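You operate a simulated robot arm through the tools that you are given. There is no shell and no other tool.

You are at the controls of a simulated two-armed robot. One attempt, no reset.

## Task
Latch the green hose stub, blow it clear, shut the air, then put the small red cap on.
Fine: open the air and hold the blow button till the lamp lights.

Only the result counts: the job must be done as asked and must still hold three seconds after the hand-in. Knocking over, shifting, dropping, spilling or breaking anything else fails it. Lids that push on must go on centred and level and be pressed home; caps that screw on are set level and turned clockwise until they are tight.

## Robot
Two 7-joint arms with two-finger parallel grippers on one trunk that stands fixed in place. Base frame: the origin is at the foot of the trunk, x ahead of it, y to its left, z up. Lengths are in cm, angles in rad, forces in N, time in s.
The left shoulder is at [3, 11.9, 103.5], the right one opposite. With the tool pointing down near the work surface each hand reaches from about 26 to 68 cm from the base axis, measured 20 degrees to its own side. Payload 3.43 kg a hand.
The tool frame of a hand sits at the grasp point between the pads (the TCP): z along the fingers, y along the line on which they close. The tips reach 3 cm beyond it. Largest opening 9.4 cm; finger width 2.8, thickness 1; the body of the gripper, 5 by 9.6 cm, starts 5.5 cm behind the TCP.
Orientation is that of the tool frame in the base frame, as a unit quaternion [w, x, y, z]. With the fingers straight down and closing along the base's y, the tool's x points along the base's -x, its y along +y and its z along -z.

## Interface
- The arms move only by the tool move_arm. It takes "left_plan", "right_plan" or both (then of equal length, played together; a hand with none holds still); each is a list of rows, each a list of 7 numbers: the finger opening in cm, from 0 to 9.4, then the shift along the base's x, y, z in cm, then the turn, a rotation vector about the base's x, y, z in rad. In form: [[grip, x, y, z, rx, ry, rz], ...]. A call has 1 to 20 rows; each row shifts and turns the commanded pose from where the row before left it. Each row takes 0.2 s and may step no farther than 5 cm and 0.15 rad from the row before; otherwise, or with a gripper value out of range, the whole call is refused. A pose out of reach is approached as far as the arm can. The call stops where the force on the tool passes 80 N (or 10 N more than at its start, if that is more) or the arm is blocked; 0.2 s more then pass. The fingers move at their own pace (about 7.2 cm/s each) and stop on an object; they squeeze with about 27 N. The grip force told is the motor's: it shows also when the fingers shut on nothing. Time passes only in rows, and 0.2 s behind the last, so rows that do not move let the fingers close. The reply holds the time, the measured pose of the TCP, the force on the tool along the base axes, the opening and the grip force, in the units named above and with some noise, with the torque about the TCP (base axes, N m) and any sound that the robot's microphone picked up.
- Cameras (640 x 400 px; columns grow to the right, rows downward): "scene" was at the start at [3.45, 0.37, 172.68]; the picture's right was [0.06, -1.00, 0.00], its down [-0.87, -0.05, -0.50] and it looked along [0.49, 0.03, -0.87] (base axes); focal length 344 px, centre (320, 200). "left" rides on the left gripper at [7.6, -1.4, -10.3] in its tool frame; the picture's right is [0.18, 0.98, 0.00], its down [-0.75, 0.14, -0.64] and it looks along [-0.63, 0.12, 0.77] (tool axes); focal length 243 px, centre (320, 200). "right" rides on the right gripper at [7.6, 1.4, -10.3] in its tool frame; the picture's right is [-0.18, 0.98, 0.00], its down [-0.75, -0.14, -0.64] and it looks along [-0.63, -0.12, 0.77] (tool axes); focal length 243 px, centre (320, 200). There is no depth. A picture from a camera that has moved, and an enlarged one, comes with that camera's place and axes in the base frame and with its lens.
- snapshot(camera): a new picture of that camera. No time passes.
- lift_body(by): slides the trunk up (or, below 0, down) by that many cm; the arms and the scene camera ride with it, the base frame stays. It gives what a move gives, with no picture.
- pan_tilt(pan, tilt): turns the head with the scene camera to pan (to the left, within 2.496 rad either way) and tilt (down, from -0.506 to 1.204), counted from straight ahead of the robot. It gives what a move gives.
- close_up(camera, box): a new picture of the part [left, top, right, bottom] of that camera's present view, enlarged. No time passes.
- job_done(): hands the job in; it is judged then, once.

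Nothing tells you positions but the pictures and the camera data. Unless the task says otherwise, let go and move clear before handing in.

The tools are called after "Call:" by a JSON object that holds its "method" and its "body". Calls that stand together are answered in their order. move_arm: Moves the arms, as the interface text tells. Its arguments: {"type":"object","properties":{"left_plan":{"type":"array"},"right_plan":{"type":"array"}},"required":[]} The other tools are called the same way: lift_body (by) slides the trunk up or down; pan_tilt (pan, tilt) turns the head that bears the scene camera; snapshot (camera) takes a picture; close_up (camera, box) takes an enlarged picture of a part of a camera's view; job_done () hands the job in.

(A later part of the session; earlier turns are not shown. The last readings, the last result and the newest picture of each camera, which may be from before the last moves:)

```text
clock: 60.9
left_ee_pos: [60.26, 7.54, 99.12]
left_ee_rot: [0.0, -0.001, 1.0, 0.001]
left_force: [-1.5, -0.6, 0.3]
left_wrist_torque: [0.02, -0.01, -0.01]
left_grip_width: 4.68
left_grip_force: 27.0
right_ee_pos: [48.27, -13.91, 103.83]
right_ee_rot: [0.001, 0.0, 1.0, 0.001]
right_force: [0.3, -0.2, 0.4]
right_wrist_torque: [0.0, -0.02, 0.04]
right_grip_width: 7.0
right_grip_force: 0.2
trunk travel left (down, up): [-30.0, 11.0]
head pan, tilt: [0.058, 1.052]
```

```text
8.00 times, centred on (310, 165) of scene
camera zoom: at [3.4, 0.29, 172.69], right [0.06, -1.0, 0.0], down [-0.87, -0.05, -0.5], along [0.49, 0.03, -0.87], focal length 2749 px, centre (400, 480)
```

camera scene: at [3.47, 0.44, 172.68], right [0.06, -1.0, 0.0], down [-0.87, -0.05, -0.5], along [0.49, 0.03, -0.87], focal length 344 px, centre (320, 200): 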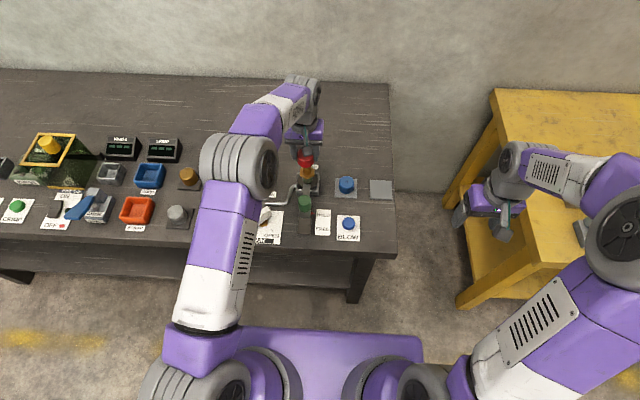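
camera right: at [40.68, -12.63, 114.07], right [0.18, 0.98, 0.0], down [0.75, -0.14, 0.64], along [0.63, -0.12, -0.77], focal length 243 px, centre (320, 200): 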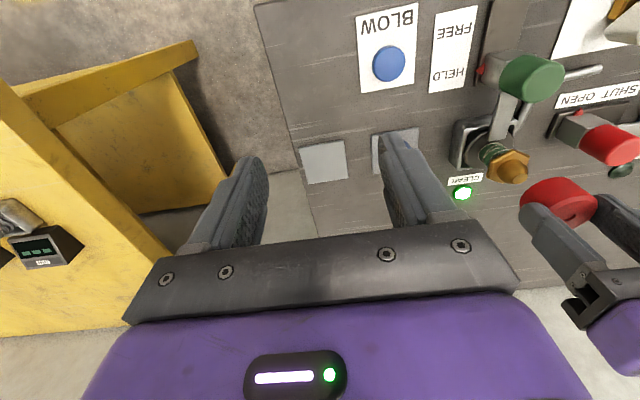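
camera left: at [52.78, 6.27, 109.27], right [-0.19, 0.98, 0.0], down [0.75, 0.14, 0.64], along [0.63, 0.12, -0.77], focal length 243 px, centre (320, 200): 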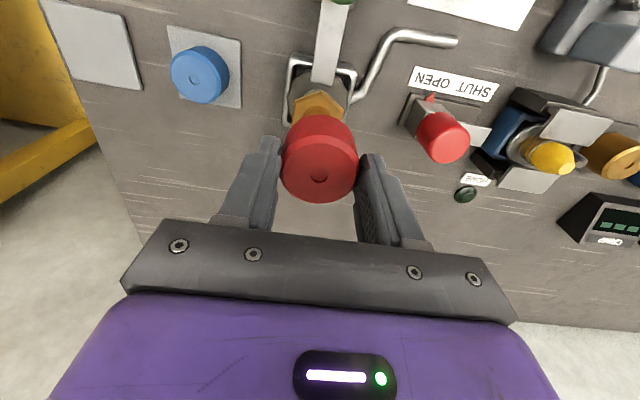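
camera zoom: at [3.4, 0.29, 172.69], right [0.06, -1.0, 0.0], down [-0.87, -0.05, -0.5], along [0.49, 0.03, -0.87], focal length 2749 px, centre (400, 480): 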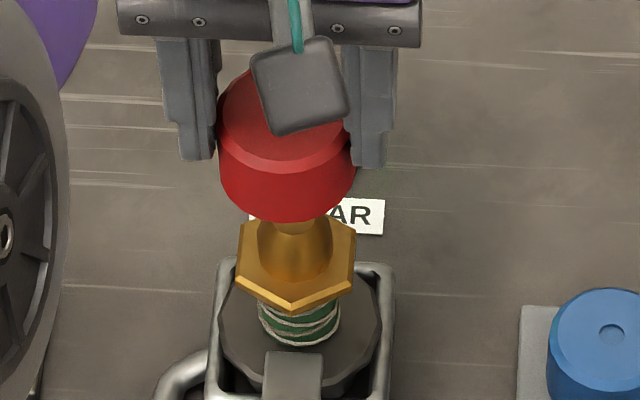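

Two-camera triangulation puts the nozzle tip at (60.95, 7.48, 90.7) and the cap centre at about (60.5, 7.58). I'll shift +0.45 in x, -0.1 in y, and lower until the cap is just above the tip.

Call:
{"method": "move_arm", "body": {"left_plan": [[4, 0.25, -0.05, 0, 0, 0, 0], [4, 0.2, -0.05, -1, 0, 0, 0], [4, 0, 0, -1, 0, 0, 0], [4, 0, 0, -0.8, 0, 0, 0], [4, 0, 0, 0, 0, 0, 0], [4, 0, 0, 0, 0, 0, 0]]}}

Call:
{"method": "close_up", "body": {"camera": "left", "box": [250, 60, 390, 210]}}

Call:
{"method": "close_up", "body": {"camera": "right", "box": [460, 100, 600, 220]}}

Call:
{"method": "close_up", "body": {"camera": "scene", "box": [290, 140, 330, 190]}}

```text
clock: 62.3
left_ee_pos: [60.94, 7.39, 96.48]
left_ee_rot: [0.0, -0.001, 1.0, 0.001]
left_force: [-0.1, 0.3, -0.6]
left_wrist_torque: [-0.01, 0.0, -0.01]
left_grip_width: 4.69
left_grip_force: 27.2
right_ee_pos: [48.27, -13.93, 103.79]
right_ee_rot: [0.001, -0.001, 1.0, 0.001]
right_force: [0.3, 0.5, -0.1]
right_wrist_torque: [0.03, -0.01, -0.02]
right_grip_width: 7.0
right_grip_force: 0.0
trunk travel left (down, up): [-30.0, 11.0]
head pan, tilt: [0.058, 1.052]
```

```text
2.67 times, centred on (320, 135) of left
camera zoom: at [53.43, 5.99, 106.65], right [-0.19, 0.98, 0.0], down [0.75, 0.14, 0.64], along [0.63, 0.12, -0.77], focal length 647 px, centre (320, 373)
```

zoom: 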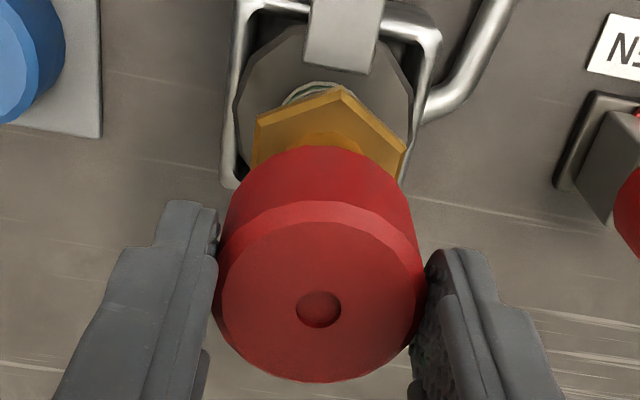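

```text
3.33 times, centred on (530, 160) of right
camera zoom: at [40.7, -12.62, 114.07], right [0.18, 0.98, 0.0], down [0.75, -0.14, 0.64], along [0.63, -0.12, -0.77], focal length 809 px, centre (-380, 333)
```

zoom: 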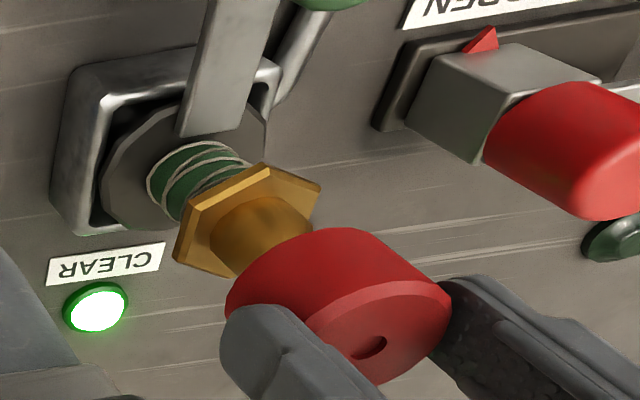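

```text
8.00 times, centred on (310, 165) of scene
camera zoom: at [3.46, 0.37, 172.68], right [0.06, -1.0, 0.0], down [-0.87, -0.05, -0.5], along [0.49, 0.03, -0.87], focal length 2749 px, centre (400, 480)
```

zoom: 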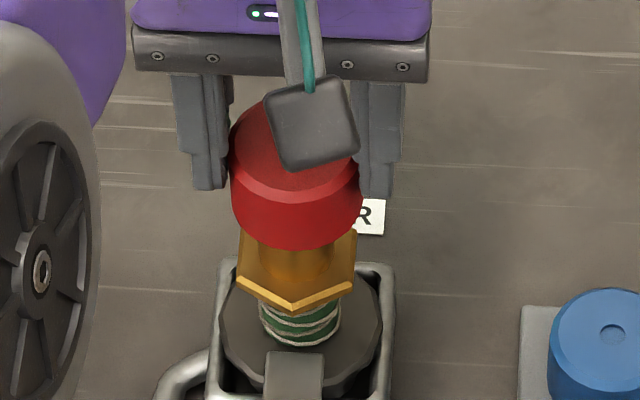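

The cap is now slightly off: about +0.13 in x and -0.15 in y relative to the nozzle. Correcting that and lowering a little more.

Call:
{"method": "move_arm", "body": {"left_plan": [[4, -0.13, 0.14, 0, 0, 0, 0], [4, 0, 0, -0.4, 0, 0, 0], [4, 0, 0, 0, 0, 0, 0], [4, 0, 0, 0, 0, 0, 0]]}}

Call:
{"method": "close_up", "body": {"camera": "left", "box": [250, 60, 390, 210]}}

Call:
{"method": "close_up", "body": {"camera": "right", "box": [460, 100, 600, 220]}}

Call:
{"method": "close_up", "body": {"camera": "scene", "box": [290, 140, 330, 190]}}

```text
clock: 63.3
left_ee_pos: [60.94, 7.64, 96.15]
left_ee_rot: [0.0, -0.001, 1.0, 0.0]
left_force: [-0.6, 0.6, -0.6]
left_wrist_torque: [0.06, -0.03, 0.0]
left_grip_width: 4.71
left_grip_force: 27.0
right_ee_pos: [48.28, -13.86, 103.83]
right_ee_rot: [0.001, 0.0, 1.0, 0.001]
right_force: [-0.3, -0.3, 0.6]
right_wrist_torque: [0.01, 0.0, 0.0]
right_grip_width: 6.98
right_grip_force: 0.0
trunk travel left (down, up): [-30.0, 11.0]
head pan, tilt: [0.058, 1.052]
```

```text
2.67 times, centred on (320, 135) of left
camera zoom: at [53.39, 6.27, 106.27], right [-0.19, 0.98, 0.0], down [0.75, 0.14, 0.64], along [0.63, 0.12, -0.77], focal length 647 px, centre (320, 373)
```

zoom: 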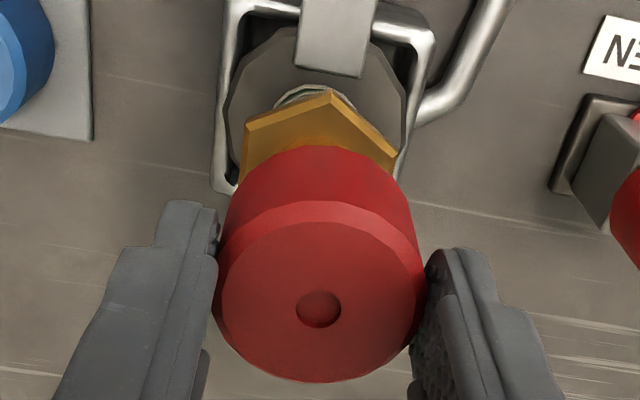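

```text
3.33 times, centred on (530, 160) of right
camera zoom: at [40.7, -12.62, 114.07], right [0.18, 0.98, 0.0], down [0.75, -0.14, 0.64], along [0.63, -0.12, -0.77], focal length 809 px, centre (-380, 333)
```

zoom: 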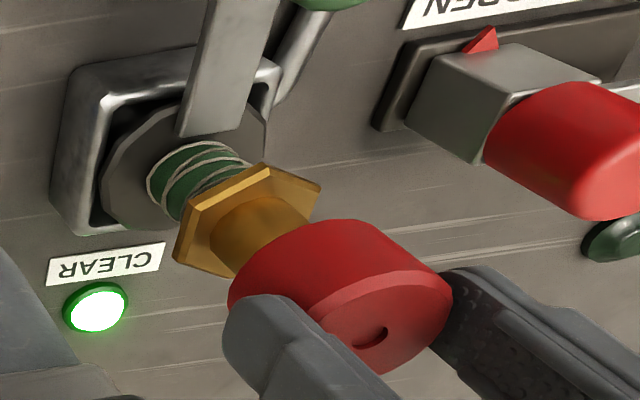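

```text
8.00 times, centred on (310, 165) of scene
camera zoom: at [3.46, 0.37, 172.68], right [0.06, -1.0, 0.0], down [-0.87, -0.05, -0.5], along [0.49, 0.03, -0.87], focal length 2749 px, centre (400, 480)
```

zoom: 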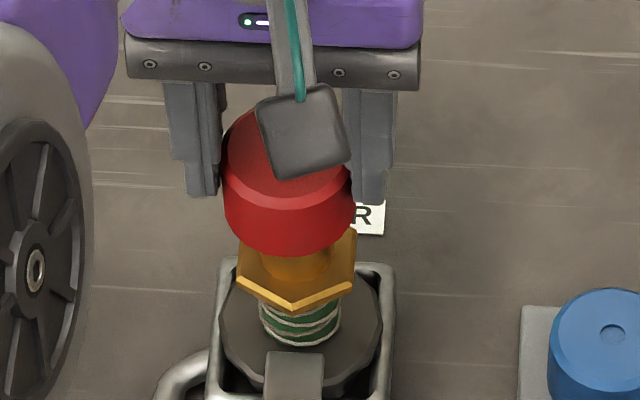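

The three views disagree slightly but average to the cap being about 0.13 too far in x and 0.08 in y. Correcting, then lowering slowly onto the cone while watching lateral forces.

Call:
{"method": "move_arm", "body": {"left_plan": [[4, -0.13, -0.08, 0, 0, 0, 0], [4, 0, 0, -0.3, 0, 0, 0], [4, 0, 0, -0.3, 0, 0, 0], [4, 0, 0, 0, 0, 0, 0]]}}

Call:
{"method": "close_up", "body": {"camera": "left", "box": [250, 60, 390, 210]}}

Call:
{"method": "close_up", "body": {"camera": "right", "box": [460, 100, 600, 220]}}

Call:
{"method": "close_up", "body": {"camera": "scene", "box": [290, 140, 330, 190]}}

```text
clock: 64.3
left_ee_pos: [60.66, 7.48, 95.43]
left_ee_rot: [0.0, -0.001, 1.0, 0.0]
left_force: [-0.6, 0.2, -0.1]
left_wrist_torque: [0.0, 0.01, 0.01]
left_grip_width: 4.67
left_grip_force: 26.7
right_ee_pos: [48.22, -13.93, 103.82]
right_ee_rot: [0.0, 0.0, 1.0, 0.0]
right_force: [0.9, 0.2, -0.2]
right_wrist_torque: [0.03, 0.0, 0.0]
right_grip_width: 6.99
right_grip_force: 0.0
trunk travel left (down, up): [-30.0, 11.0]
head pan, tilt: [0.058, 1.052]
```

```text
2.67 times, centred on (320, 135) of left
camera zoom: at [53.12, 6.14, 105.65], right [-0.19, 0.98, 0.0], down [0.75, 0.14, 0.64], along [0.63, 0.12, -0.77], focal length 647 px, centre (320, 373)
```

zoom: 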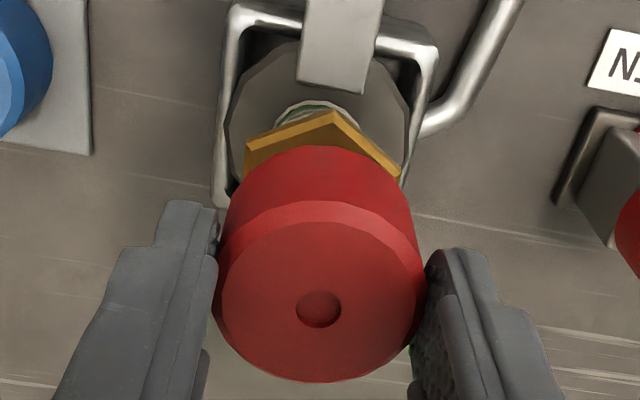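

```text
3.33 times, centred on (530, 160) of right
camera zoom: at [40.69, -12.62, 114.07], right [0.18, 0.98, 0.0], down [0.75, -0.14, 0.64], along [0.63, -0.12, -0.77], focal length 809 px, centre (-380, 333)
```

zoom: 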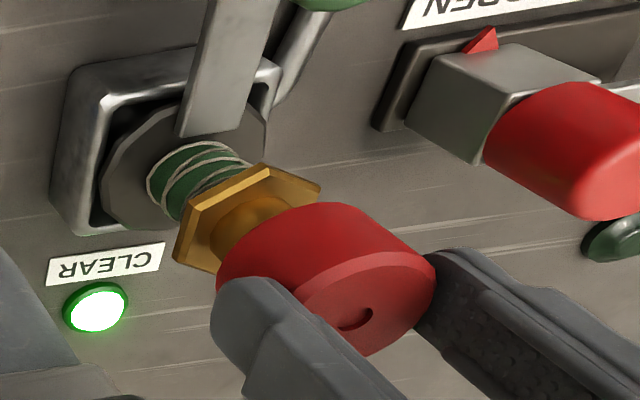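

```text
8.00 times, centred on (310, 165) of scene
camera zoom: at [3.45, 0.37, 172.68], right [0.06, -1.0, 0.0], down [-0.87, -0.05, -0.5], along [0.49, 0.03, -0.87], focal length 2749 px, centre (400, 480)
```

zoom: 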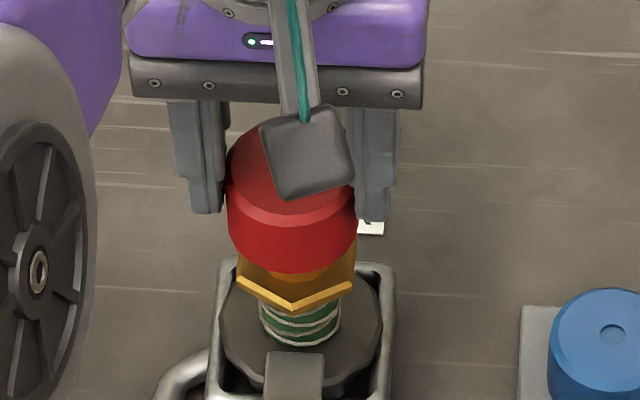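

The offsets are now within about 0.1 cm in all views. Lowering onto the cone in small steps, watching force.

Call:
{"method": "move_arm", "body": {"left_plan": [[4, 0.03, 0, -0.3, 0, 0, 0], [4, 0, 0, -0.3, 0, 0, 0], [4, 0, 0, -0.3, 0, 0, 0], [4, 0, 0, 0, 0, 0, 0]]}}

Call:
{"method": "close_up", "body": {"camera": "right", "box": [460, 100, 600, 220]}}

Call:
{"method": "close_up", "body": {"camera": "scene", "box": [290, 140, 330, 190]}}

```text
clock: 65.3
left_ee_pos: [60.73, 7.62, 94.59]
left_ee_rot: [0.0, -0.001, 1.0, -0.001]
left_force: [0.5, 0.0, -0.6]
left_wrist_torque: [0.0, 0.0, 0.02]
left_grip_width: 4.68
left_grip_force: 27.0
right_ee_pos: [48.26, -13.88, 103.73]
right_ee_rot: [0.001, 0.0, 1.0, 0.001]
right_force: [-0.9, -0.2, 0.8]
right_wrist_torque: [0.0, 0.0, 0.03]
right_grip_width: 7.0
right_grip_force: 0.0
trunk travel left (down, up): [-30.0, 11.0]
head pan, tilt: [0.058, 1.052]
```

```text
3.33 times, centred on (530, 160) of right
camera zoom: at [40.69, -12.62, 114.07], right [0.18, 0.98, 0.0], down [0.75, -0.14, 0.64], along [0.63, -0.12, -0.77], focal length 809 px, centre (-380, 333)
```

zoom: 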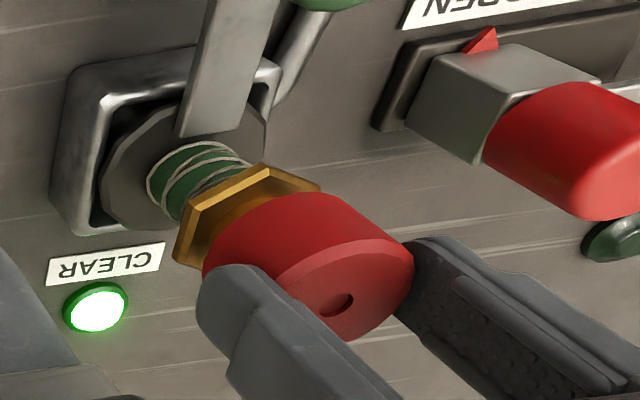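

```text
8.00 times, centred on (310, 165) of scene
camera zoom: at [3.45, 0.37, 172.68], right [0.06, -1.0, 0.0], down [-0.87, -0.05, -0.5], along [0.49, 0.03, -0.87], focal length 2749 px, centre (400, 480)
```

zoom: 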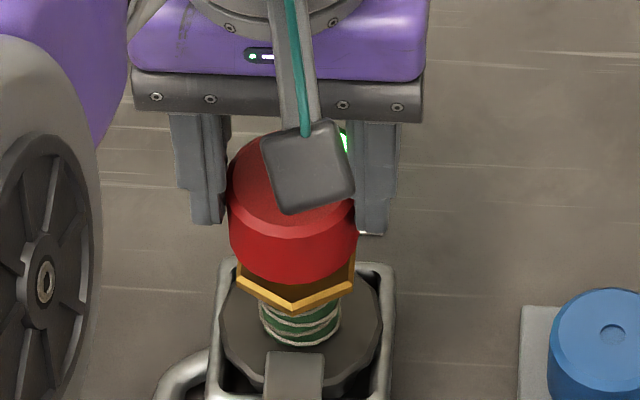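

Going on smoothly with no lateral force. Continue down until it meets resistance.

Call:
{"method": "move_arm", "body": {"left_plan": [[4, 0, -0.05, -0.25, 0, 0, 0], [4, 0, 0, -0.25, 0, 0, 0], [4, 0, 0, -0.2, 0, 0, 0], [4, 0, 0, -0.2, 0, 0, 0], [4, 0, 0, 0, 0, 0, 0]]}}

Call:
{"method": "close_up", "body": {"camera": "right", "box": [460, 100, 600, 220]}}

Call:
{"method": "close_up", "body": {"camera": "scene", "box": [290, 140, 330, 190]}}

```text
clock: 66.5
left_ee_pos: [60.73, 7.43, 93.61]
left_ee_rot: [0.0, -0.001, 1.0, 0.0]
left_force: [-0.4, 0.2, -0.9]
left_wrist_torque: [-0.03, -0.01, 0.01]
left_grip_width: 4.72
left_grip_force: 27.1
right_ee_pos: [48.3, -13.93, 103.8]
right_ee_rot: [0.001, 0.001, 1.0, 0.001]
right_force: [0.0, -0.4, 0.6]
right_wrist_torque: [0.04, -0.03, -0.02]
right_grip_width: 7.0
right_grip_force: 0.1
trunk travel left (down, up): [-30.0, 11.0]
head pan, tilt: [0.058, 1.052]
```

```text
3.33 times, centred on (530, 160) of right
camera zoom: at [40.69, -12.62, 114.07], right [0.18, 0.98, 0.0], down [0.75, -0.14, 0.64], along [0.63, -0.12, -0.77], focal length 809 px, centre (-380, 333)
```

zoom: 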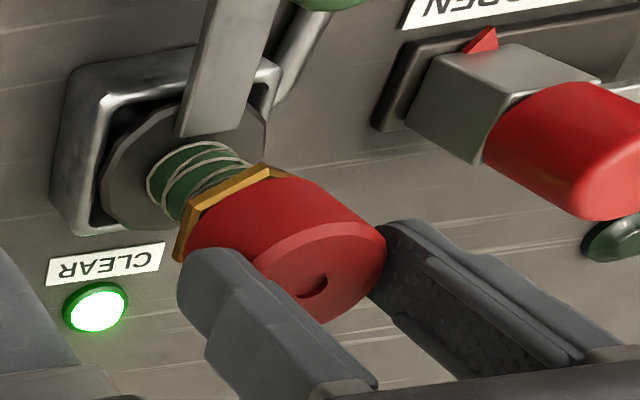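

```text
8.00 times, centred on (310, 165) of scene
camera zoom: at [3.45, 0.37, 172.68], right [0.06, -1.0, 0.0], down [-0.87, -0.05, -0.5], along [0.49, 0.03, -0.87], focal length 2749 px, centre (400, 480)
```

zoom: 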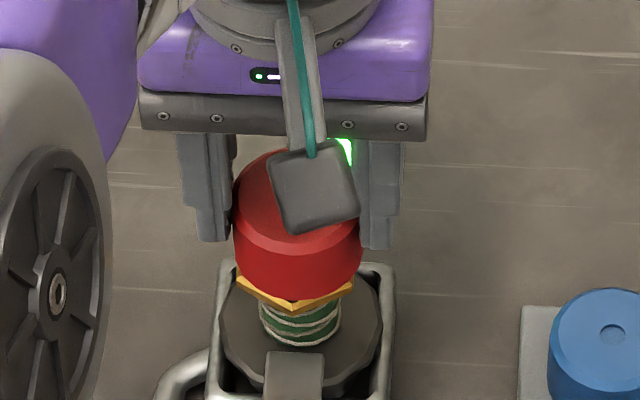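

Nearly at the hex collar with no resistance yet. Small y correction and continue down.

Call:
{"method": "move_arm", "body": {"left_plan": [[4, 0, 0.07, -0.15, 0, 0, 0], [4, 0, 0, -0.15, 0, 0, 0], [4, 0, 0, -0.15, 0, 0, 0], [4, 0, 0, -0.1, 0, 0, 0], [4, 0, 0, 0, 0, 0, 0]]}}

Call:
{"method": "close_up", "body": {"camera": "right", "box": [460, 100, 600, 220]}}

Call:
{"method": "close_up", "body": {"camera": "scene", "box": [290, 140, 330, 190]}}

```text
clock: 67.7
left_ee_pos: [60.75, 7.77, 93.44]
left_ee_rot: [0.003, -0.001, 1.0, 0.0]
left_force: [-2.0, 3.4, 19.3]
left_wrist_torque: [0.21, 0.27, 0.0]
left_grip_width: 4.69
left_grip_force: 27.2
right_ee_pos: [48.09, -13.93, 103.88]
right_ee_rot: [0.002, -0.001, 1.0, 0.0]
right_force: [0.3, 0.2, -0.6]
right_wrist_torque: [-0.02, -0.01, 0.0]
right_grip_width: 7.0
right_grip_force: 0.1
trunk travel left (down, up): [-30.0, 11.0]
head pan, tilt: [0.058, 1.052]
```

```text
3.33 times, centred on (530, 160) of right
camera zoom: at [40.54, -12.6, 114.15], right [0.18, 0.98, 0.0], down [0.75, -0.14, 0.64], along [0.63, -0.12, -0.76], focal length 809 px, centre (-380, 333)
```

zoom: 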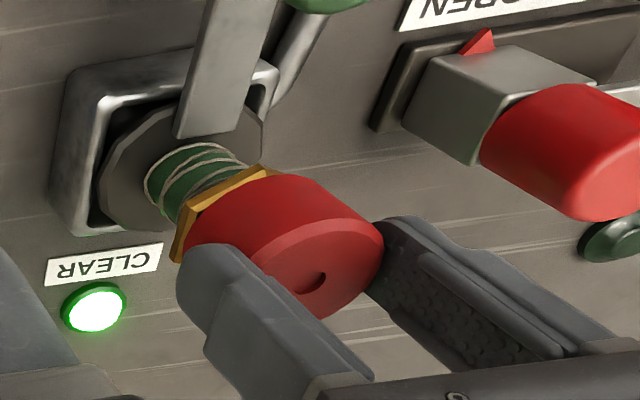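

```text
8.00 times, centred on (310, 165) of scene
camera zoom: at [3.21, 0.39, 172.7], right [0.06, -1.0, 0.0], down [-0.87, -0.05, -0.5], along [0.5, 0.03, -0.87], focal length 2749 px, centre (400, 480)
```

zoom: 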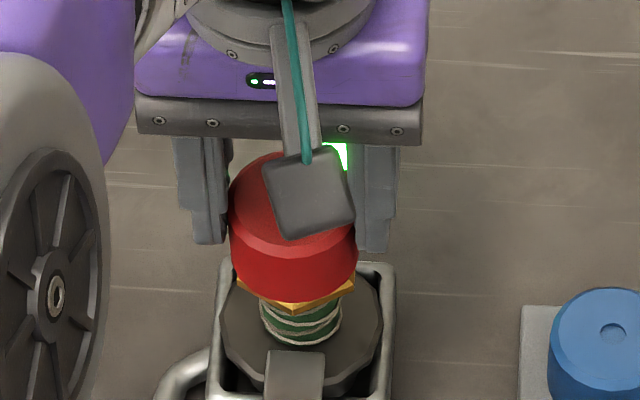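

Contact at z≈93.4 with 19 N, but the hand drifted about 0.2 cm toward +y. I'll back off slightly, recentre, and check.

Call:
{"method": "move_arm", "body": {"left_plan": [[4, 0, 0, 0.3, 0, 0, 0], [4, 0, 0, 0.3, 0, 0, 0], [4, 0, -0.15, 0, 0, 0, 0], [4, 0, 0, 0, 0, 0, 0], [4, 0, 0, 0, 0, 0, 0]]}}

Call:
{"method": "close_up", "body": {"camera": "right", "box": [460, 100, 600, 220]}}

Call:
{"method": "close_up", "body": {"camera": "scene", "box": [290, 140, 330, 190]}}

Call:
{"method": "close_up", "body": {"camera": "left", "box": [250, 60, 390, 210]}}

```text
clock: 68.9
left_ee_pos: [60.72, 7.27, 93.51]
left_ee_rot: [0.001, 0.0, 1.0, 0.001]
left_force: [-0.6, 1.1, 0.0]
left_wrist_torque: [0.04, -0.01, 0.04]
left_grip_width: 4.69
left_grip_force: 26.9
right_ee_pos: [48.24, -13.88, 103.76]
right_ee_rot: [0.0, 0.0, 1.0, 0.001]
right_force: [0.9, -0.5, 0.1]
right_wrist_torque: [0.0, -0.04, -0.01]
right_grip_width: 6.99
right_grip_force: 0.0
trunk travel left (down, up): [-30.0, 11.0]
head pan, tilt: [0.058, 1.052]
```

```text
3.33 times, centred on (530, 160) of right
camera zoom: at [40.7, -12.62, 114.06], right [0.18, 0.98, 0.0], down [0.75, -0.14, 0.64], along [0.63, -0.12, -0.77], focal length 809 px, centre (-380, 333)
```

zoom: 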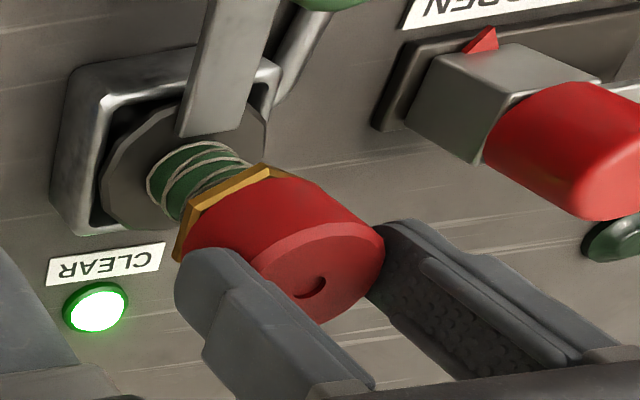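

```text
8.00 times, centred on (310, 165) of scene
camera zoom: at [3.46, 0.37, 172.68], right [0.06, -1.0, 0.0], down [-0.87, -0.05, -0.5], along [0.49, 0.03, -0.87], focal length 2749 px, centre (400, 480)
```

zoom: 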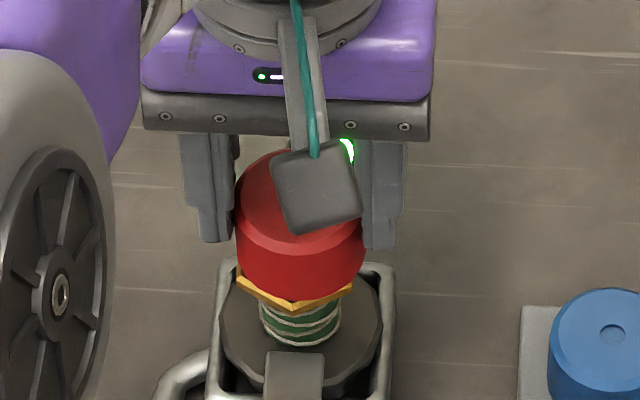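

```text
2.67 times, centred on (320, 135) of left
camera zoom: at [53.19, 5.91, 103.82], right [-0.19, 0.98, 0.0], down [0.75, 0.14, 0.64], along [0.63, 0.12, -0.77], focal length 647 px, centre (320, 373)
```

zoom: 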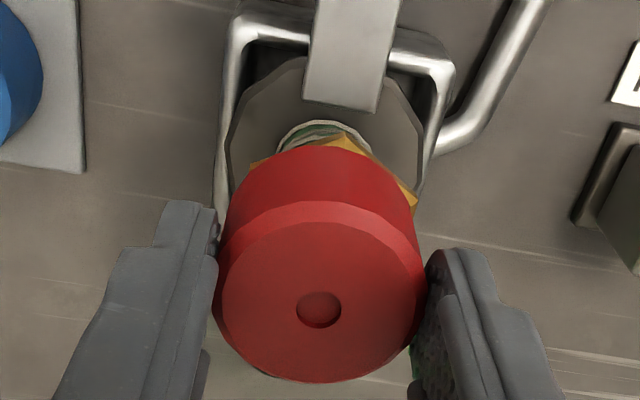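

The hand is now about 0.2 cm toward -y. I'll shift back +0.17 and lower to light contact, then check centring again.

Call:
{"method": "move_arm", "body": {"left_plan": [[4, 0.05, 0.17, 0, 0, 0, 0], [4, 0, 0, 0, 0, 0, 0], [4, 0, 0, 0, 0, 0, 0]]}}

Call:
{"method": "close_up", "body": {"camera": "right", "box": [480, 120, 580, 210]}}

Call:
{"method": "close_up", "body": {"camera": "scene", "box": [290, 140, 330, 190]}}

Call:
{"method": "close_up", "body": {"camera": "left", "box": [250, 60, 390, 210]}}

```text
clock: 69.7
left_ee_pos: [60.82, 7.45, 93.65]
left_ee_rot: [-0.001, -0.001, 1.0, 0.001]
left_force: [0.9, -0.6, -1.0]
left_wrist_torque: [0.0, 0.01, 0.0]
left_grip_width: 4.69
left_grip_force: 27.0
right_ee_pos: [48.24, -13.95, 103.75]
right_ee_rot: [0.001, 0.001, 1.0, 0.001]
right_force: [0.0, 0.3, -0.4]
right_wrist_torque: [-0.03, 0.0, -0.01]
right_grip_width: 7.02
right_grip_force: 0.1
trunk travel left (down, up): [-30.0, 11.0]
head pan, tilt: [0.058, 1.052]
```

```text
4.44 times, centred on (530, 165) of right
camera zoom: at [40.69, -12.61, 114.07], right [0.18, 0.98, 0.0], down [0.75, -0.14, 0.64], along [0.63, -0.12, -0.77], focal length 1078 px, centre (-613, 356)
```

zoom: 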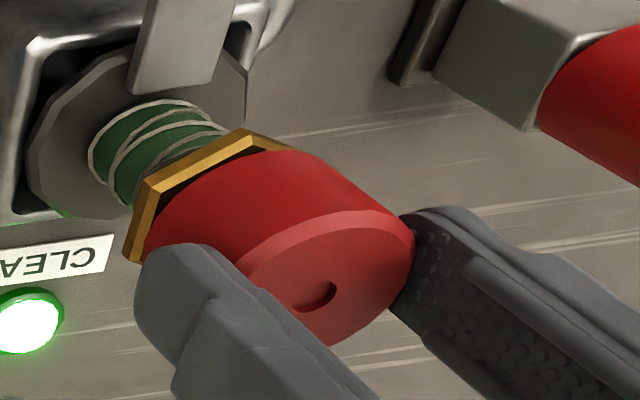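

```text
8.00 times, centred on (310, 165) of scene
camera zoom: at [3.45, 0.38, 172.68], right [0.06, -1.0, 0.0], down [-0.87, -0.05, -0.5], along [0.49, 0.03, -0.87], focal length 2749 px, centre (400, 480)
```

zoom: 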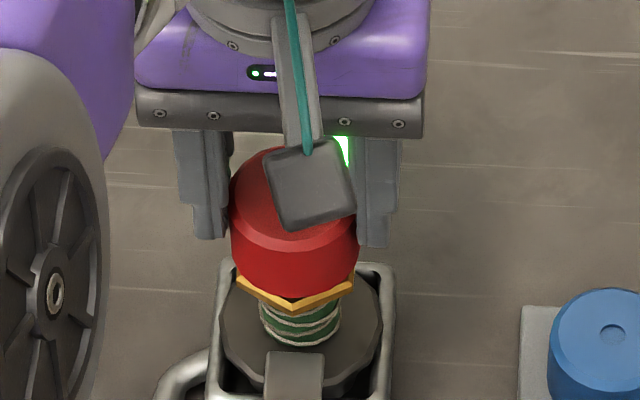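

```text
2.67 times, centred on (320, 135) of left
camera zoom: at [53.26, 6.12, 103.86], right [-0.19, 0.98, 0.0], down [0.75, 0.14, 0.64], along [0.63, 0.12, -0.77], focal length 647 px, centre (320, 373)
```

zoom: 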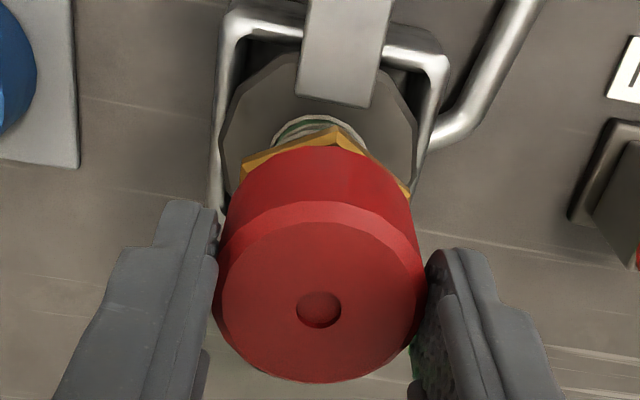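

Centring is now within about 0.05 cm. Pressing down in small steps and watching whether it moves or resists.

Call:
{"method": "move_arm", "body": {"left_plan": [[4, 0, 0, -0.15, 0, 0, 0], [4, 0, 0, -0.15, 0, 0, 0], [4, 0, 0, -0.15, 0, 0, 0], [4, 0, 0, -0.15, 0, 0, 0], [4, 0, 0, -0.15, 0, 0, 0], [4, 0, 0, 0, 0, 0, 0]]}}

Call:
{"method": "close_up", "body": {"camera": "right", "box": [480, 120, 580, 210]}}

Call:
{"method": "close_up", "body": {"camera": "scene", "box": [290, 140, 330, 190]}}

```text
clock: 71.1
left_ee_pos: [60.83, 7.56, 93.14]
left_ee_rot: [0.004, -0.001, 1.0, -0.001]
left_force: [3.8, 0.5, 25.5]
left_wrist_torque: [0.05, -0.19, 0.04]
left_grip_width: 4.72
left_grip_force: 27.6
right_ee_pos: [48.22, -13.87, 104.03]
right_ee_rot: [0.001, 0.0, 1.0, 0.001]
right_force: [0.8, 0.4, 0.7]
right_wrist_torque: [0.02, 0.02, 0.02]
right_grip_width: 6.99
right_grip_force: 0.0
trunk travel left (down, up): [-30.0, 11.0]
head pan, tilt: [0.058, 1.052]
```

```text
4.44 times, centred on (530, 165) of right
camera zoom: at [40.55, -12.63, 114.14], right [0.18, 0.98, 0.0], down [0.75, -0.14, 0.64], along [0.63, -0.12, -0.77], focal length 1078 px, centre (-613, 356)
```

zoom: 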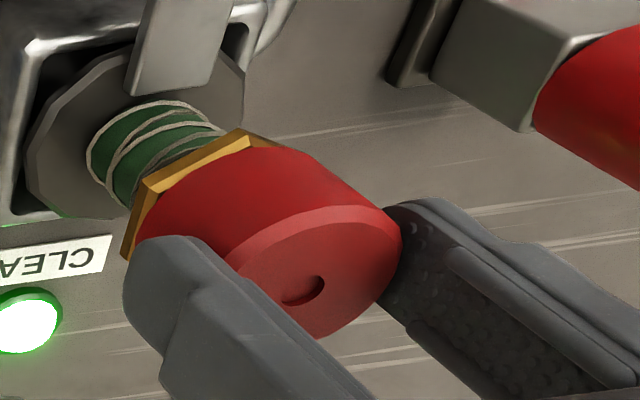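

```text
8.00 times, centred on (310, 165) of scene
camera zoom: at [3.22, 0.35, 172.7], right [0.06, -1.0, 0.0], down [-0.87, -0.05, -0.5], along [0.5, 0.03, -0.87], focal length 2749 px, centre (400, 480)
```

zoom: 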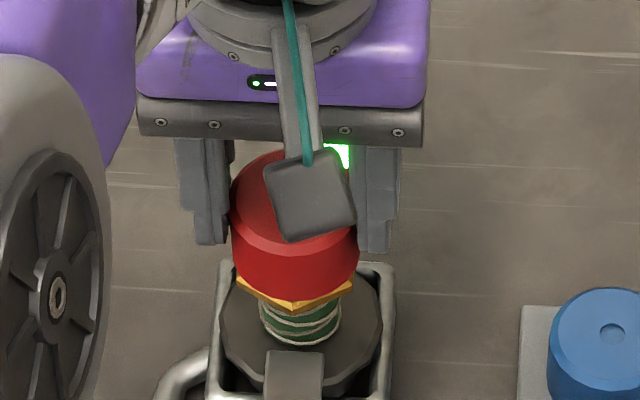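

Good: pressing straight with 25 N and still moving down. Pushing further toward home.

Call:
{"method": "move_arm", "body": {"left_plan": [[4, 0, 0, -0.15, 0, 0, 0], [4, 0, 0, -0.15, 0, 0, 0], [4, 0, 0, -0.15, 0, 0, 0], [4, 0, 0, 0, 0, 0, 0]]}}

Call:
{"method": "close_up", "body": {"camera": "right", "box": [480, 120, 580, 210]}}

Call:
{"method": "close_up", "body": {"camera": "left", "box": [250, 60, 390, 210]}}

```text
clock: 72.1
left_ee_pos: [60.64, 7.54, 92.73]
left_ee_rot: [0.002, -0.002, 1.0, 0.0]
left_force: [4.4, -2.3, 23.3]
left_wrist_torque: [-0.1, -0.13, 0.02]
left_grip_width: 4.69
left_grip_force: 26.8
right_ee_pos: [48.14, -13.9, 103.87]
right_ee_rot: [0.002, 0.0, 1.0, 0.001]
right_force: [1.1, -0.6, -0.1]
right_wrist_torque: [-0.03, 0.0, 0.01]
right_grip_width: 7.0
right_grip_force: 0.0
trunk travel left (down, up): [-30.0, 11.0]
head pan, tilt: [0.058, 1.052]
```

```text
4.44 times, centred on (530, 165) of right
camera zoom: at [40.54, -12.66, 114.13], right [0.18, 0.98, 0.0], down [0.75, -0.14, 0.64], along [0.63, -0.12, -0.77], focal length 1078 px, centre (-613, 356)
```

zoom: 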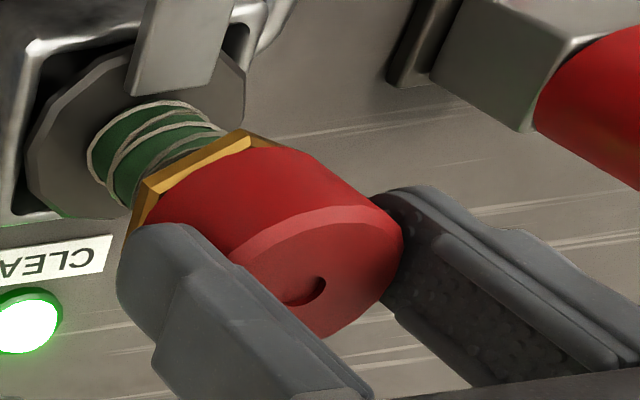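

```text
2.67 times, centred on (320, 135) of left
camera zoom: at [53.12, 6.13, 102.95], right [-0.19, 0.98, 0.0], down [0.75, 0.14, 0.65], along [0.63, 0.12, -0.76], focal length 647 px, centre (320, 373)
```

zoom: 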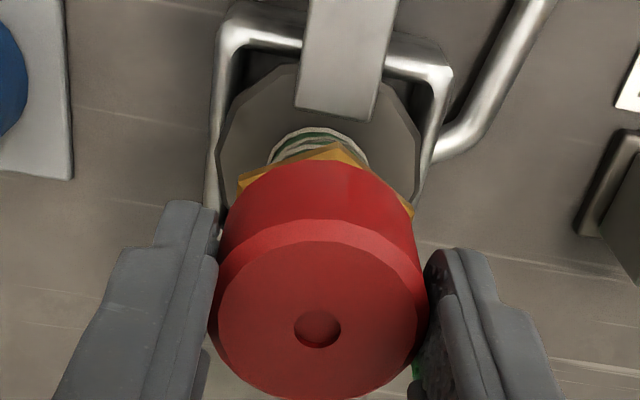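

The cap stayed put while the fingers slipped down on it at about 25 N, so it's either nearly seated or needs a firmer push or a turn. I'll ease the pressure and get a lower-angle side view with the right camera.

Call:
{"method": "move_arm", "body": {"left_plan": [[4, 0, 0, 0.15, 0, 0, 0], [4, 0, 0, 0.15, 0, 0, 0], [4, 0, 0, 0, 0, 0, 0], [4, 0, 0, 0, 0, 0, 0]], "right_plan": [[7, 0.6, 0, -2.4, 0, 0, 0.05], [7, 0.6, 0, -2.4, 0, 0, 0.05], [7, 0.6, 0, -2.4, 0, 0, 0.05], [7, 0, 0, -2.4, 0, 0, 0.05]]}}

Call:
{"method": "snapshot", "body": {"camera": "right"}}

Call:
{"method": "close_up", "body": {"camera": "right", "box": [470, 170, 620, 290]}}

Call:
{"method": "close_up", "body": {"camera": "left", "box": [250, 60, 390, 210]}}

```text
clock: 73.1
left_ee_pos: [60.84, 7.57, 92.66]
left_ee_rot: [-0.001, -0.001, 1.0, 0.0]
left_force: [3.4, -3.7, 10.8]
left_wrist_torque: [-0.28, -0.28, -0.08]
left_grip_width: 4.66
left_grip_force: 27.4
right_ee_pos: [49.99, -13.95, 94.31]
right_ee_rot: [0.002, -0.1, 0.995, 0.001]
right_force: [0.0, -0.4, 0.3]
right_wrist_torque: [-0.01, -0.01, 0.01]
right_grip_width: 6.98
right_grip_force: 0.0
trunk travel left (down, up): [-30.0, 11.0]
head pan, tilt: [0.058, 1.052]
```

```text
taken
camera right: at [42.24, -14.11, 104.56], right [-0.02, 1.0, 0.0], down [0.77, 0.01, 0.64], along [0.64, 0.01, -0.77], focal length 243 px, centre (320, 200)
```

right: 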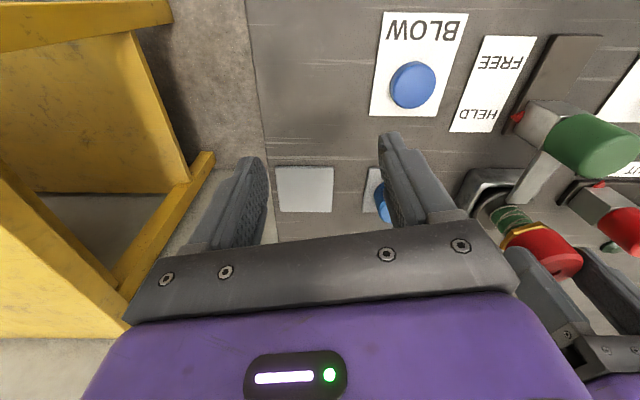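

```text
3.33 times, centred on (545, 230) of right
camera zoom: at [42.24, -14.11, 104.56], right [-0.02, 1.0, 0.0], down [0.77, 0.01, 0.64], along [0.64, 0.01, -0.77], focal length 809 px, centre (-430, 100)
```

zoom: 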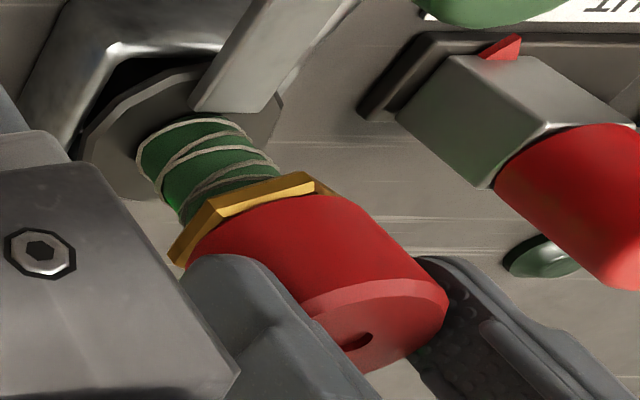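

```text
2.67 times, centred on (320, 135) of left
camera zoom: at [53.17, 6.14, 102.98], right [-0.19, 0.98, 0.0], down [0.75, 0.14, 0.64], along [0.63, 0.12, -0.77], focal length 647 px, centre (320, 373)
```

zoom: 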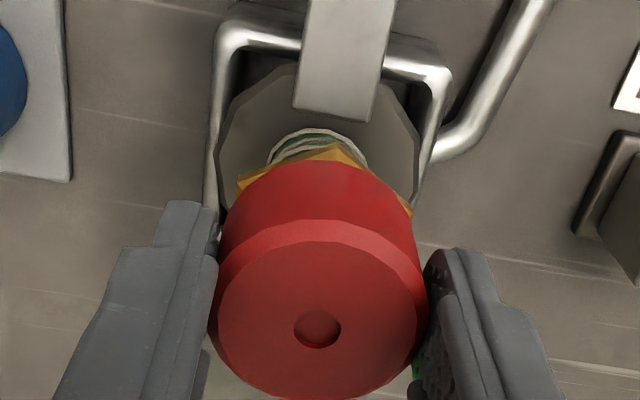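

The low view shows the cap sitting level, right at the hex collar. To learn whether it threads, I'll turn it clockwise a bit under light pressure and watch torque and height.

Call:
{"method": "move_arm", "body": {"left_plan": [[4, 0, 0, 0, 0, 0, -0.1], [4, 0, 0, 0, 0, 0, -0.1], [4, 0, 0, 0, 0, 0, -0.1], [4, 0, 0, 0, 0, 0, -0.1], [4, 0, 0, 0, 0, 0, 0]]}}

Call:
{"method": "close_up", "body": {"camera": "right", "box": [470, 170, 620, 290]}}

Call:
{"method": "close_up", "body": {"camera": "left", "box": [250, 60, 390, 210]}}

```text
clock: 74.3
left_ee_pos: [60.89, 7.81, 92.87]
left_ee_rot: [0.0, 0.199, 0.98, 0.0]
left_force: [1.5, 3.5, 8.0]
left_wrist_torque: [0.29, -0.18, 0.03]
left_grip_width: 4.73
left_grip_force: 27.1
right_ee_pos: [49.93, -13.79, 94.4]
right_ee_rot: [0.001, -0.101, 0.995, 0.001]
right_force: [-0.9, -0.7, 0.5]
right_wrist_torque: [0.02, 0.03, -0.02]
right_grip_width: 6.97
right_grip_force: 0.0
trunk travel left (down, up): [-30.0, 11.0]
head pan, tilt: [0.058, 1.052]
```

```text
3.33 times, centred on (545, 230) of right
camera zoom: at [42.23, -14.03, 104.6], right [-0.01, 1.0, 0.0], down [0.77, 0.01, 0.64], along [0.64, 0.01, -0.77], focal length 809 px, centre (-430, 100)
```

zoom: 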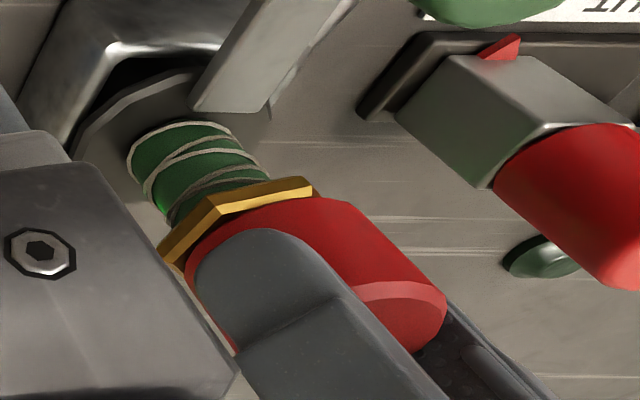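

```text
2.67 times, centred on (320, 135) of left
camera zoom: at [53.33, 9.4, 102.98], right [0.21, 0.98, 0.0], down [0.75, -0.16, 0.64], along [0.63, -0.14, -0.77], focal length 647 px, centre (320, 373)
```

zoom: 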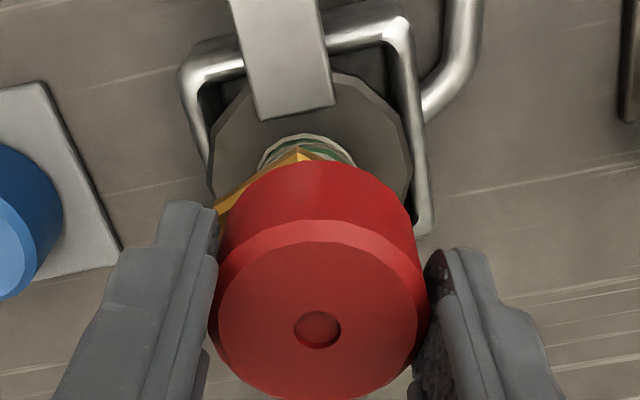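

The cap turned freely with almost no torque, and the hand drifted +y by about 0.25 cm. I'll recentre and press down lightly again, then look.

Call:
{"method": "move_arm", "body": {"left_plan": [[4, 0, -0.13, 0, 0, 0, 0], [4, 0, -0.12, 0, 0, 0, 0], [4, 0, 0, 0, 0, 0, 0], [4, 0, 0, 0, 0, 0, 0]]}}

Call:
{"method": "close_up", "body": {"camera": "right", "box": [470, 170, 620, 290]}}

Call:
{"method": "close_up", "body": {"camera": "scene", "box": [290, 140, 330, 190]}}

Call:
{"method": "close_up", "body": {"camera": "left", "box": [250, 60, 390, 210]}}

```text
clock: 75.3
left_ee_pos: [60.69, 7.4, 92.92]
left_ee_rot: [0.001, 0.198, 0.98, 0.0]
left_force: [2.2, 7.4, 12.8]
left_wrist_torque: [0.51, -0.19, 0.01]
left_grip_width: 4.69
left_grip_force: 27.0
right_ee_pos: [49.89, -13.83, 94.42]
right_ee_rot: [0.0, -0.101, 0.995, 0.001]
right_force: [0.2, -0.1, -0.5]
right_wrist_torque: [-0.02, 0.01, 0.0]
right_grip_width: 7.02
right_grip_force: 0.0
trunk travel left (down, up): [-30.0, 11.0]
head pan, tilt: [0.058, 1.052]
```

```text
3.33 times, centred on (545, 230) of right
camera zoom: at [42.19, -14.01, 104.62], right [-0.01, 1.0, 0.0], down [0.77, 0.01, 0.64], along [0.64, 0.01, -0.77], focal length 809 px, centre (-430, 100)
```

zoom: 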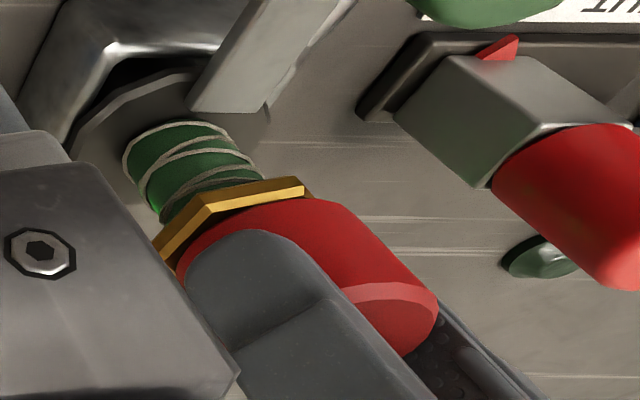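

```text
8.00 times, centred on (310, 165) of scene
camera zoom: at [3.32, 0.45, 172.69], right [0.06, -1.0, 0.0], down [-0.87, -0.05, -0.5], along [0.5, 0.03, -0.87], focal length 2749 px, centre (400, 480)
```

zoom: 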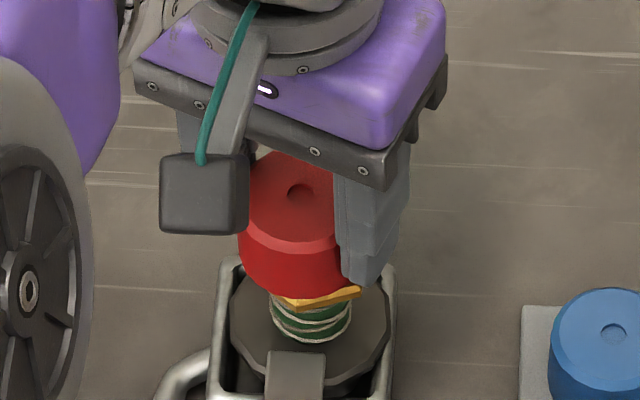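

```text
2.67 times, centred on (320, 135) of left
camera zoom: at [53.22, 9.08, 103.06], right [0.21, 0.98, 0.0], down [0.75, -0.16, 0.64], along [0.63, -0.14, -0.77], focal length 647 px, centre (320, 373)
```

zoom: 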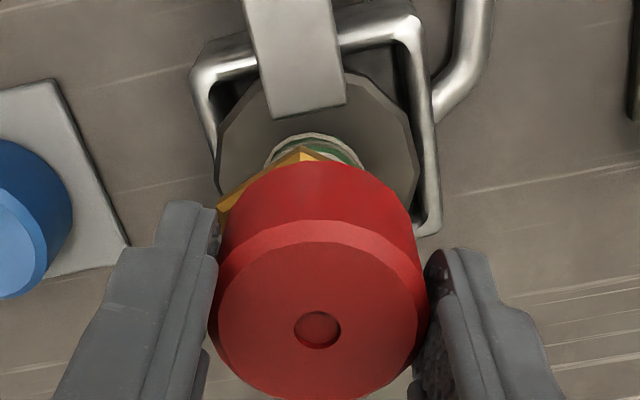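

I notice the stub itself shifts with the cap now: the cap is engaged on the nozzle and the rubber grommet gives sideways. I'll undo that sideways shift, then release the cap gently and see whether it sits level on its own.

Call:
{"method": "move_arm", "body": {"left_plan": [[4, 0, 0.12, 0.1, 0, 0, 0], [4, 0, 0.12, 0.1, 0, 0, 0], [4, 0, 0, 0.05, 0, 0, 0], [4, 0, 0, 0, 0, 0, 0]]}}

Call:
{"method": "close_up", "body": {"camera": "scene", "box": [290, 140, 330, 190]}}

Call:
{"method": "close_up", "body": {"camera": "right", "box": [470, 170, 620, 290]}}

```text
clock: 76.3
left_ee_pos: [60.8, 7.57, 92.96]
left_ee_rot: [-0.001, 0.198, 0.98, -0.001]
left_force: [0.2, 0.0, -1.1]
left_wrist_torque: [-0.02, 0.01, 0.0]
left_grip_width: 4.7
left_grip_force: 27.3
right_ee_pos: [50.09, -13.83, 94.34]
right_ee_rot: [0.001, -0.1, 0.995, 0.001]
right_force: [-0.5, -0.6, 1.1]
right_wrist_torque: [0.03, 0.0, 0.01]
right_grip_width: 7.02
right_grip_force: 0.1
trunk travel left (down, up): [-30.0, 11.0]
head pan, tilt: [0.058, 1.052]
```

```text
8.00 times, centred on (310, 165) of scene
camera zoom: at [3.45, 0.38, 172.68], right [0.06, -1.0, 0.0], down [-0.87, -0.05, -0.5], along [0.49, 0.03, -0.87], focal length 2749 px, centre (400, 480)
```

zoom: 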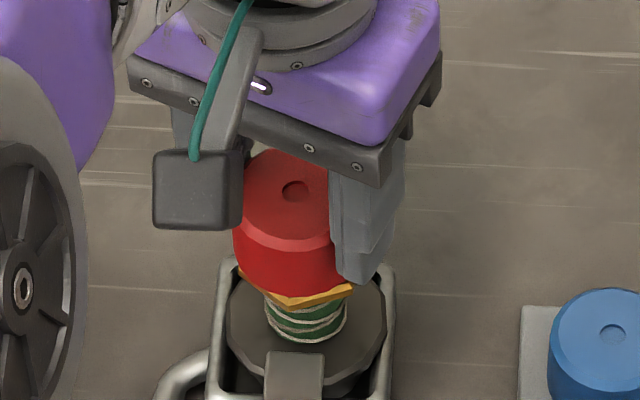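

```text
3.33 times, centred on (545, 230) of right
camera zoom: at [42.27, -14.05, 104.57], right [-0.01, 1.0, 0.0], down [0.77, 0.01, 0.64], along [0.64, 0.01, -0.77], focal length 809 px, centre (-430, 100)
```

zoom: 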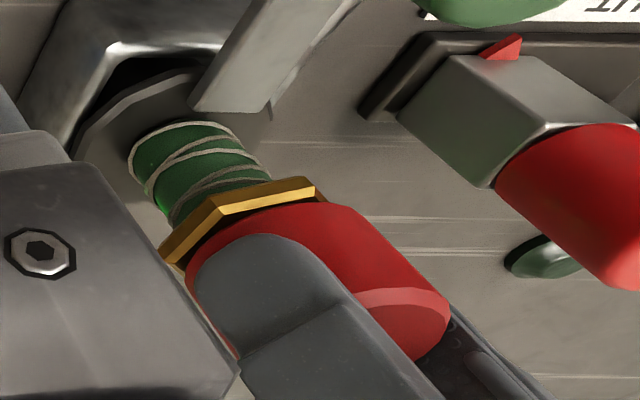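

Force is zero now, but the stub has followed the cap: it turned about 0.3 rad and slid about 0.2 cm in its tray. So the cap isn't threading, and it drags the stub along. I'll turn and shift it back to its original pose.

Call:
{"method": "move_arm", "body": {"left_plan": [[4, 0, 0.08, 0, 0, 0, 0.1], [4, 0, 0.08, 0, 0, 0, 0.1], [4, 0, 0.04, 0, 0, 0, 0.1], [4, 0, 0, 0, 0, 0, 0.1], [4, 0, 0, 0, 0, 0, 0]]}}

Call:
{"method": "close_up", "body": {"camera": "scene", "box": [290, 140, 330, 190]}}

Call:
{"method": "close_up", "body": {"camera": "right", "box": [470, 170, 620, 290]}}

Call:
{"method": "close_up", "body": {"camera": "left", "box": [250, 60, 390, 210]}}

```text
clock: 77.5
left_ee_pos: [60.79, 7.81, 93.05]
left_ee_rot: [0.0, -0.002, 1.0, 0.0]
left_force: [-0.2, -0.3, -0.2]
left_wrist_torque: [-0.02, 0.0, 0.01]
left_grip_width: 4.68
left_grip_force: 27.1
right_ee_pos: [50.0, -13.74, 94.26]
right_ee_rot: [0.001, -0.1, 0.995, 0.001]
right_force: [0.3, 0.4, 0.3]
right_wrist_torque: [0.01, -0.03, -0.02]
right_grip_width: 7.01
right_grip_force: 0.1
trunk travel left (down, up): [-30.0, 11.0]
head pan, tilt: [0.058, 1.052]
```

```text
8.00 times, centred on (310, 165) of scene
camera zoom: at [3.45, 0.36, 172.68], right [0.06, -1.0, 0.0], down [-0.87, -0.05, -0.5], along [0.49, 0.03, -0.87], focal length 2749 px, centre (400, 480)
```

zoom: 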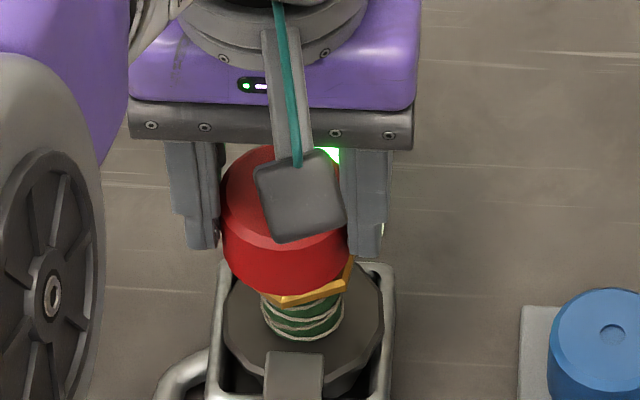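

```text
3.33 times, centred on (545, 230) of right
camera zoom: at [42.27, -14.06, 104.58], right [-0.01, 1.0, 0.0], down [0.77, 0.01, 0.64], along [0.64, 0.01, -0.77], focal length 809 px, centre (-430, 100)
```

zoom: 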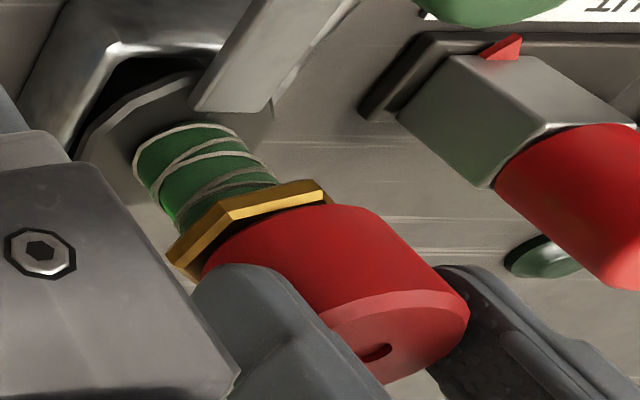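

```text
2.67 times, centred on (320, 135) of left
camera zoom: at [53.2, 6.42, 103.28], right [-0.19, 0.98, 0.0], down [0.75, 0.14, 0.64], along [0.63, 0.12, -0.77], focal length 647 px, centre (320, 373)
```

zoom: 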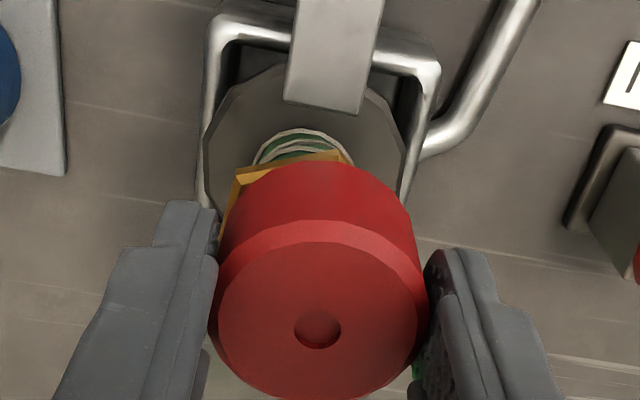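

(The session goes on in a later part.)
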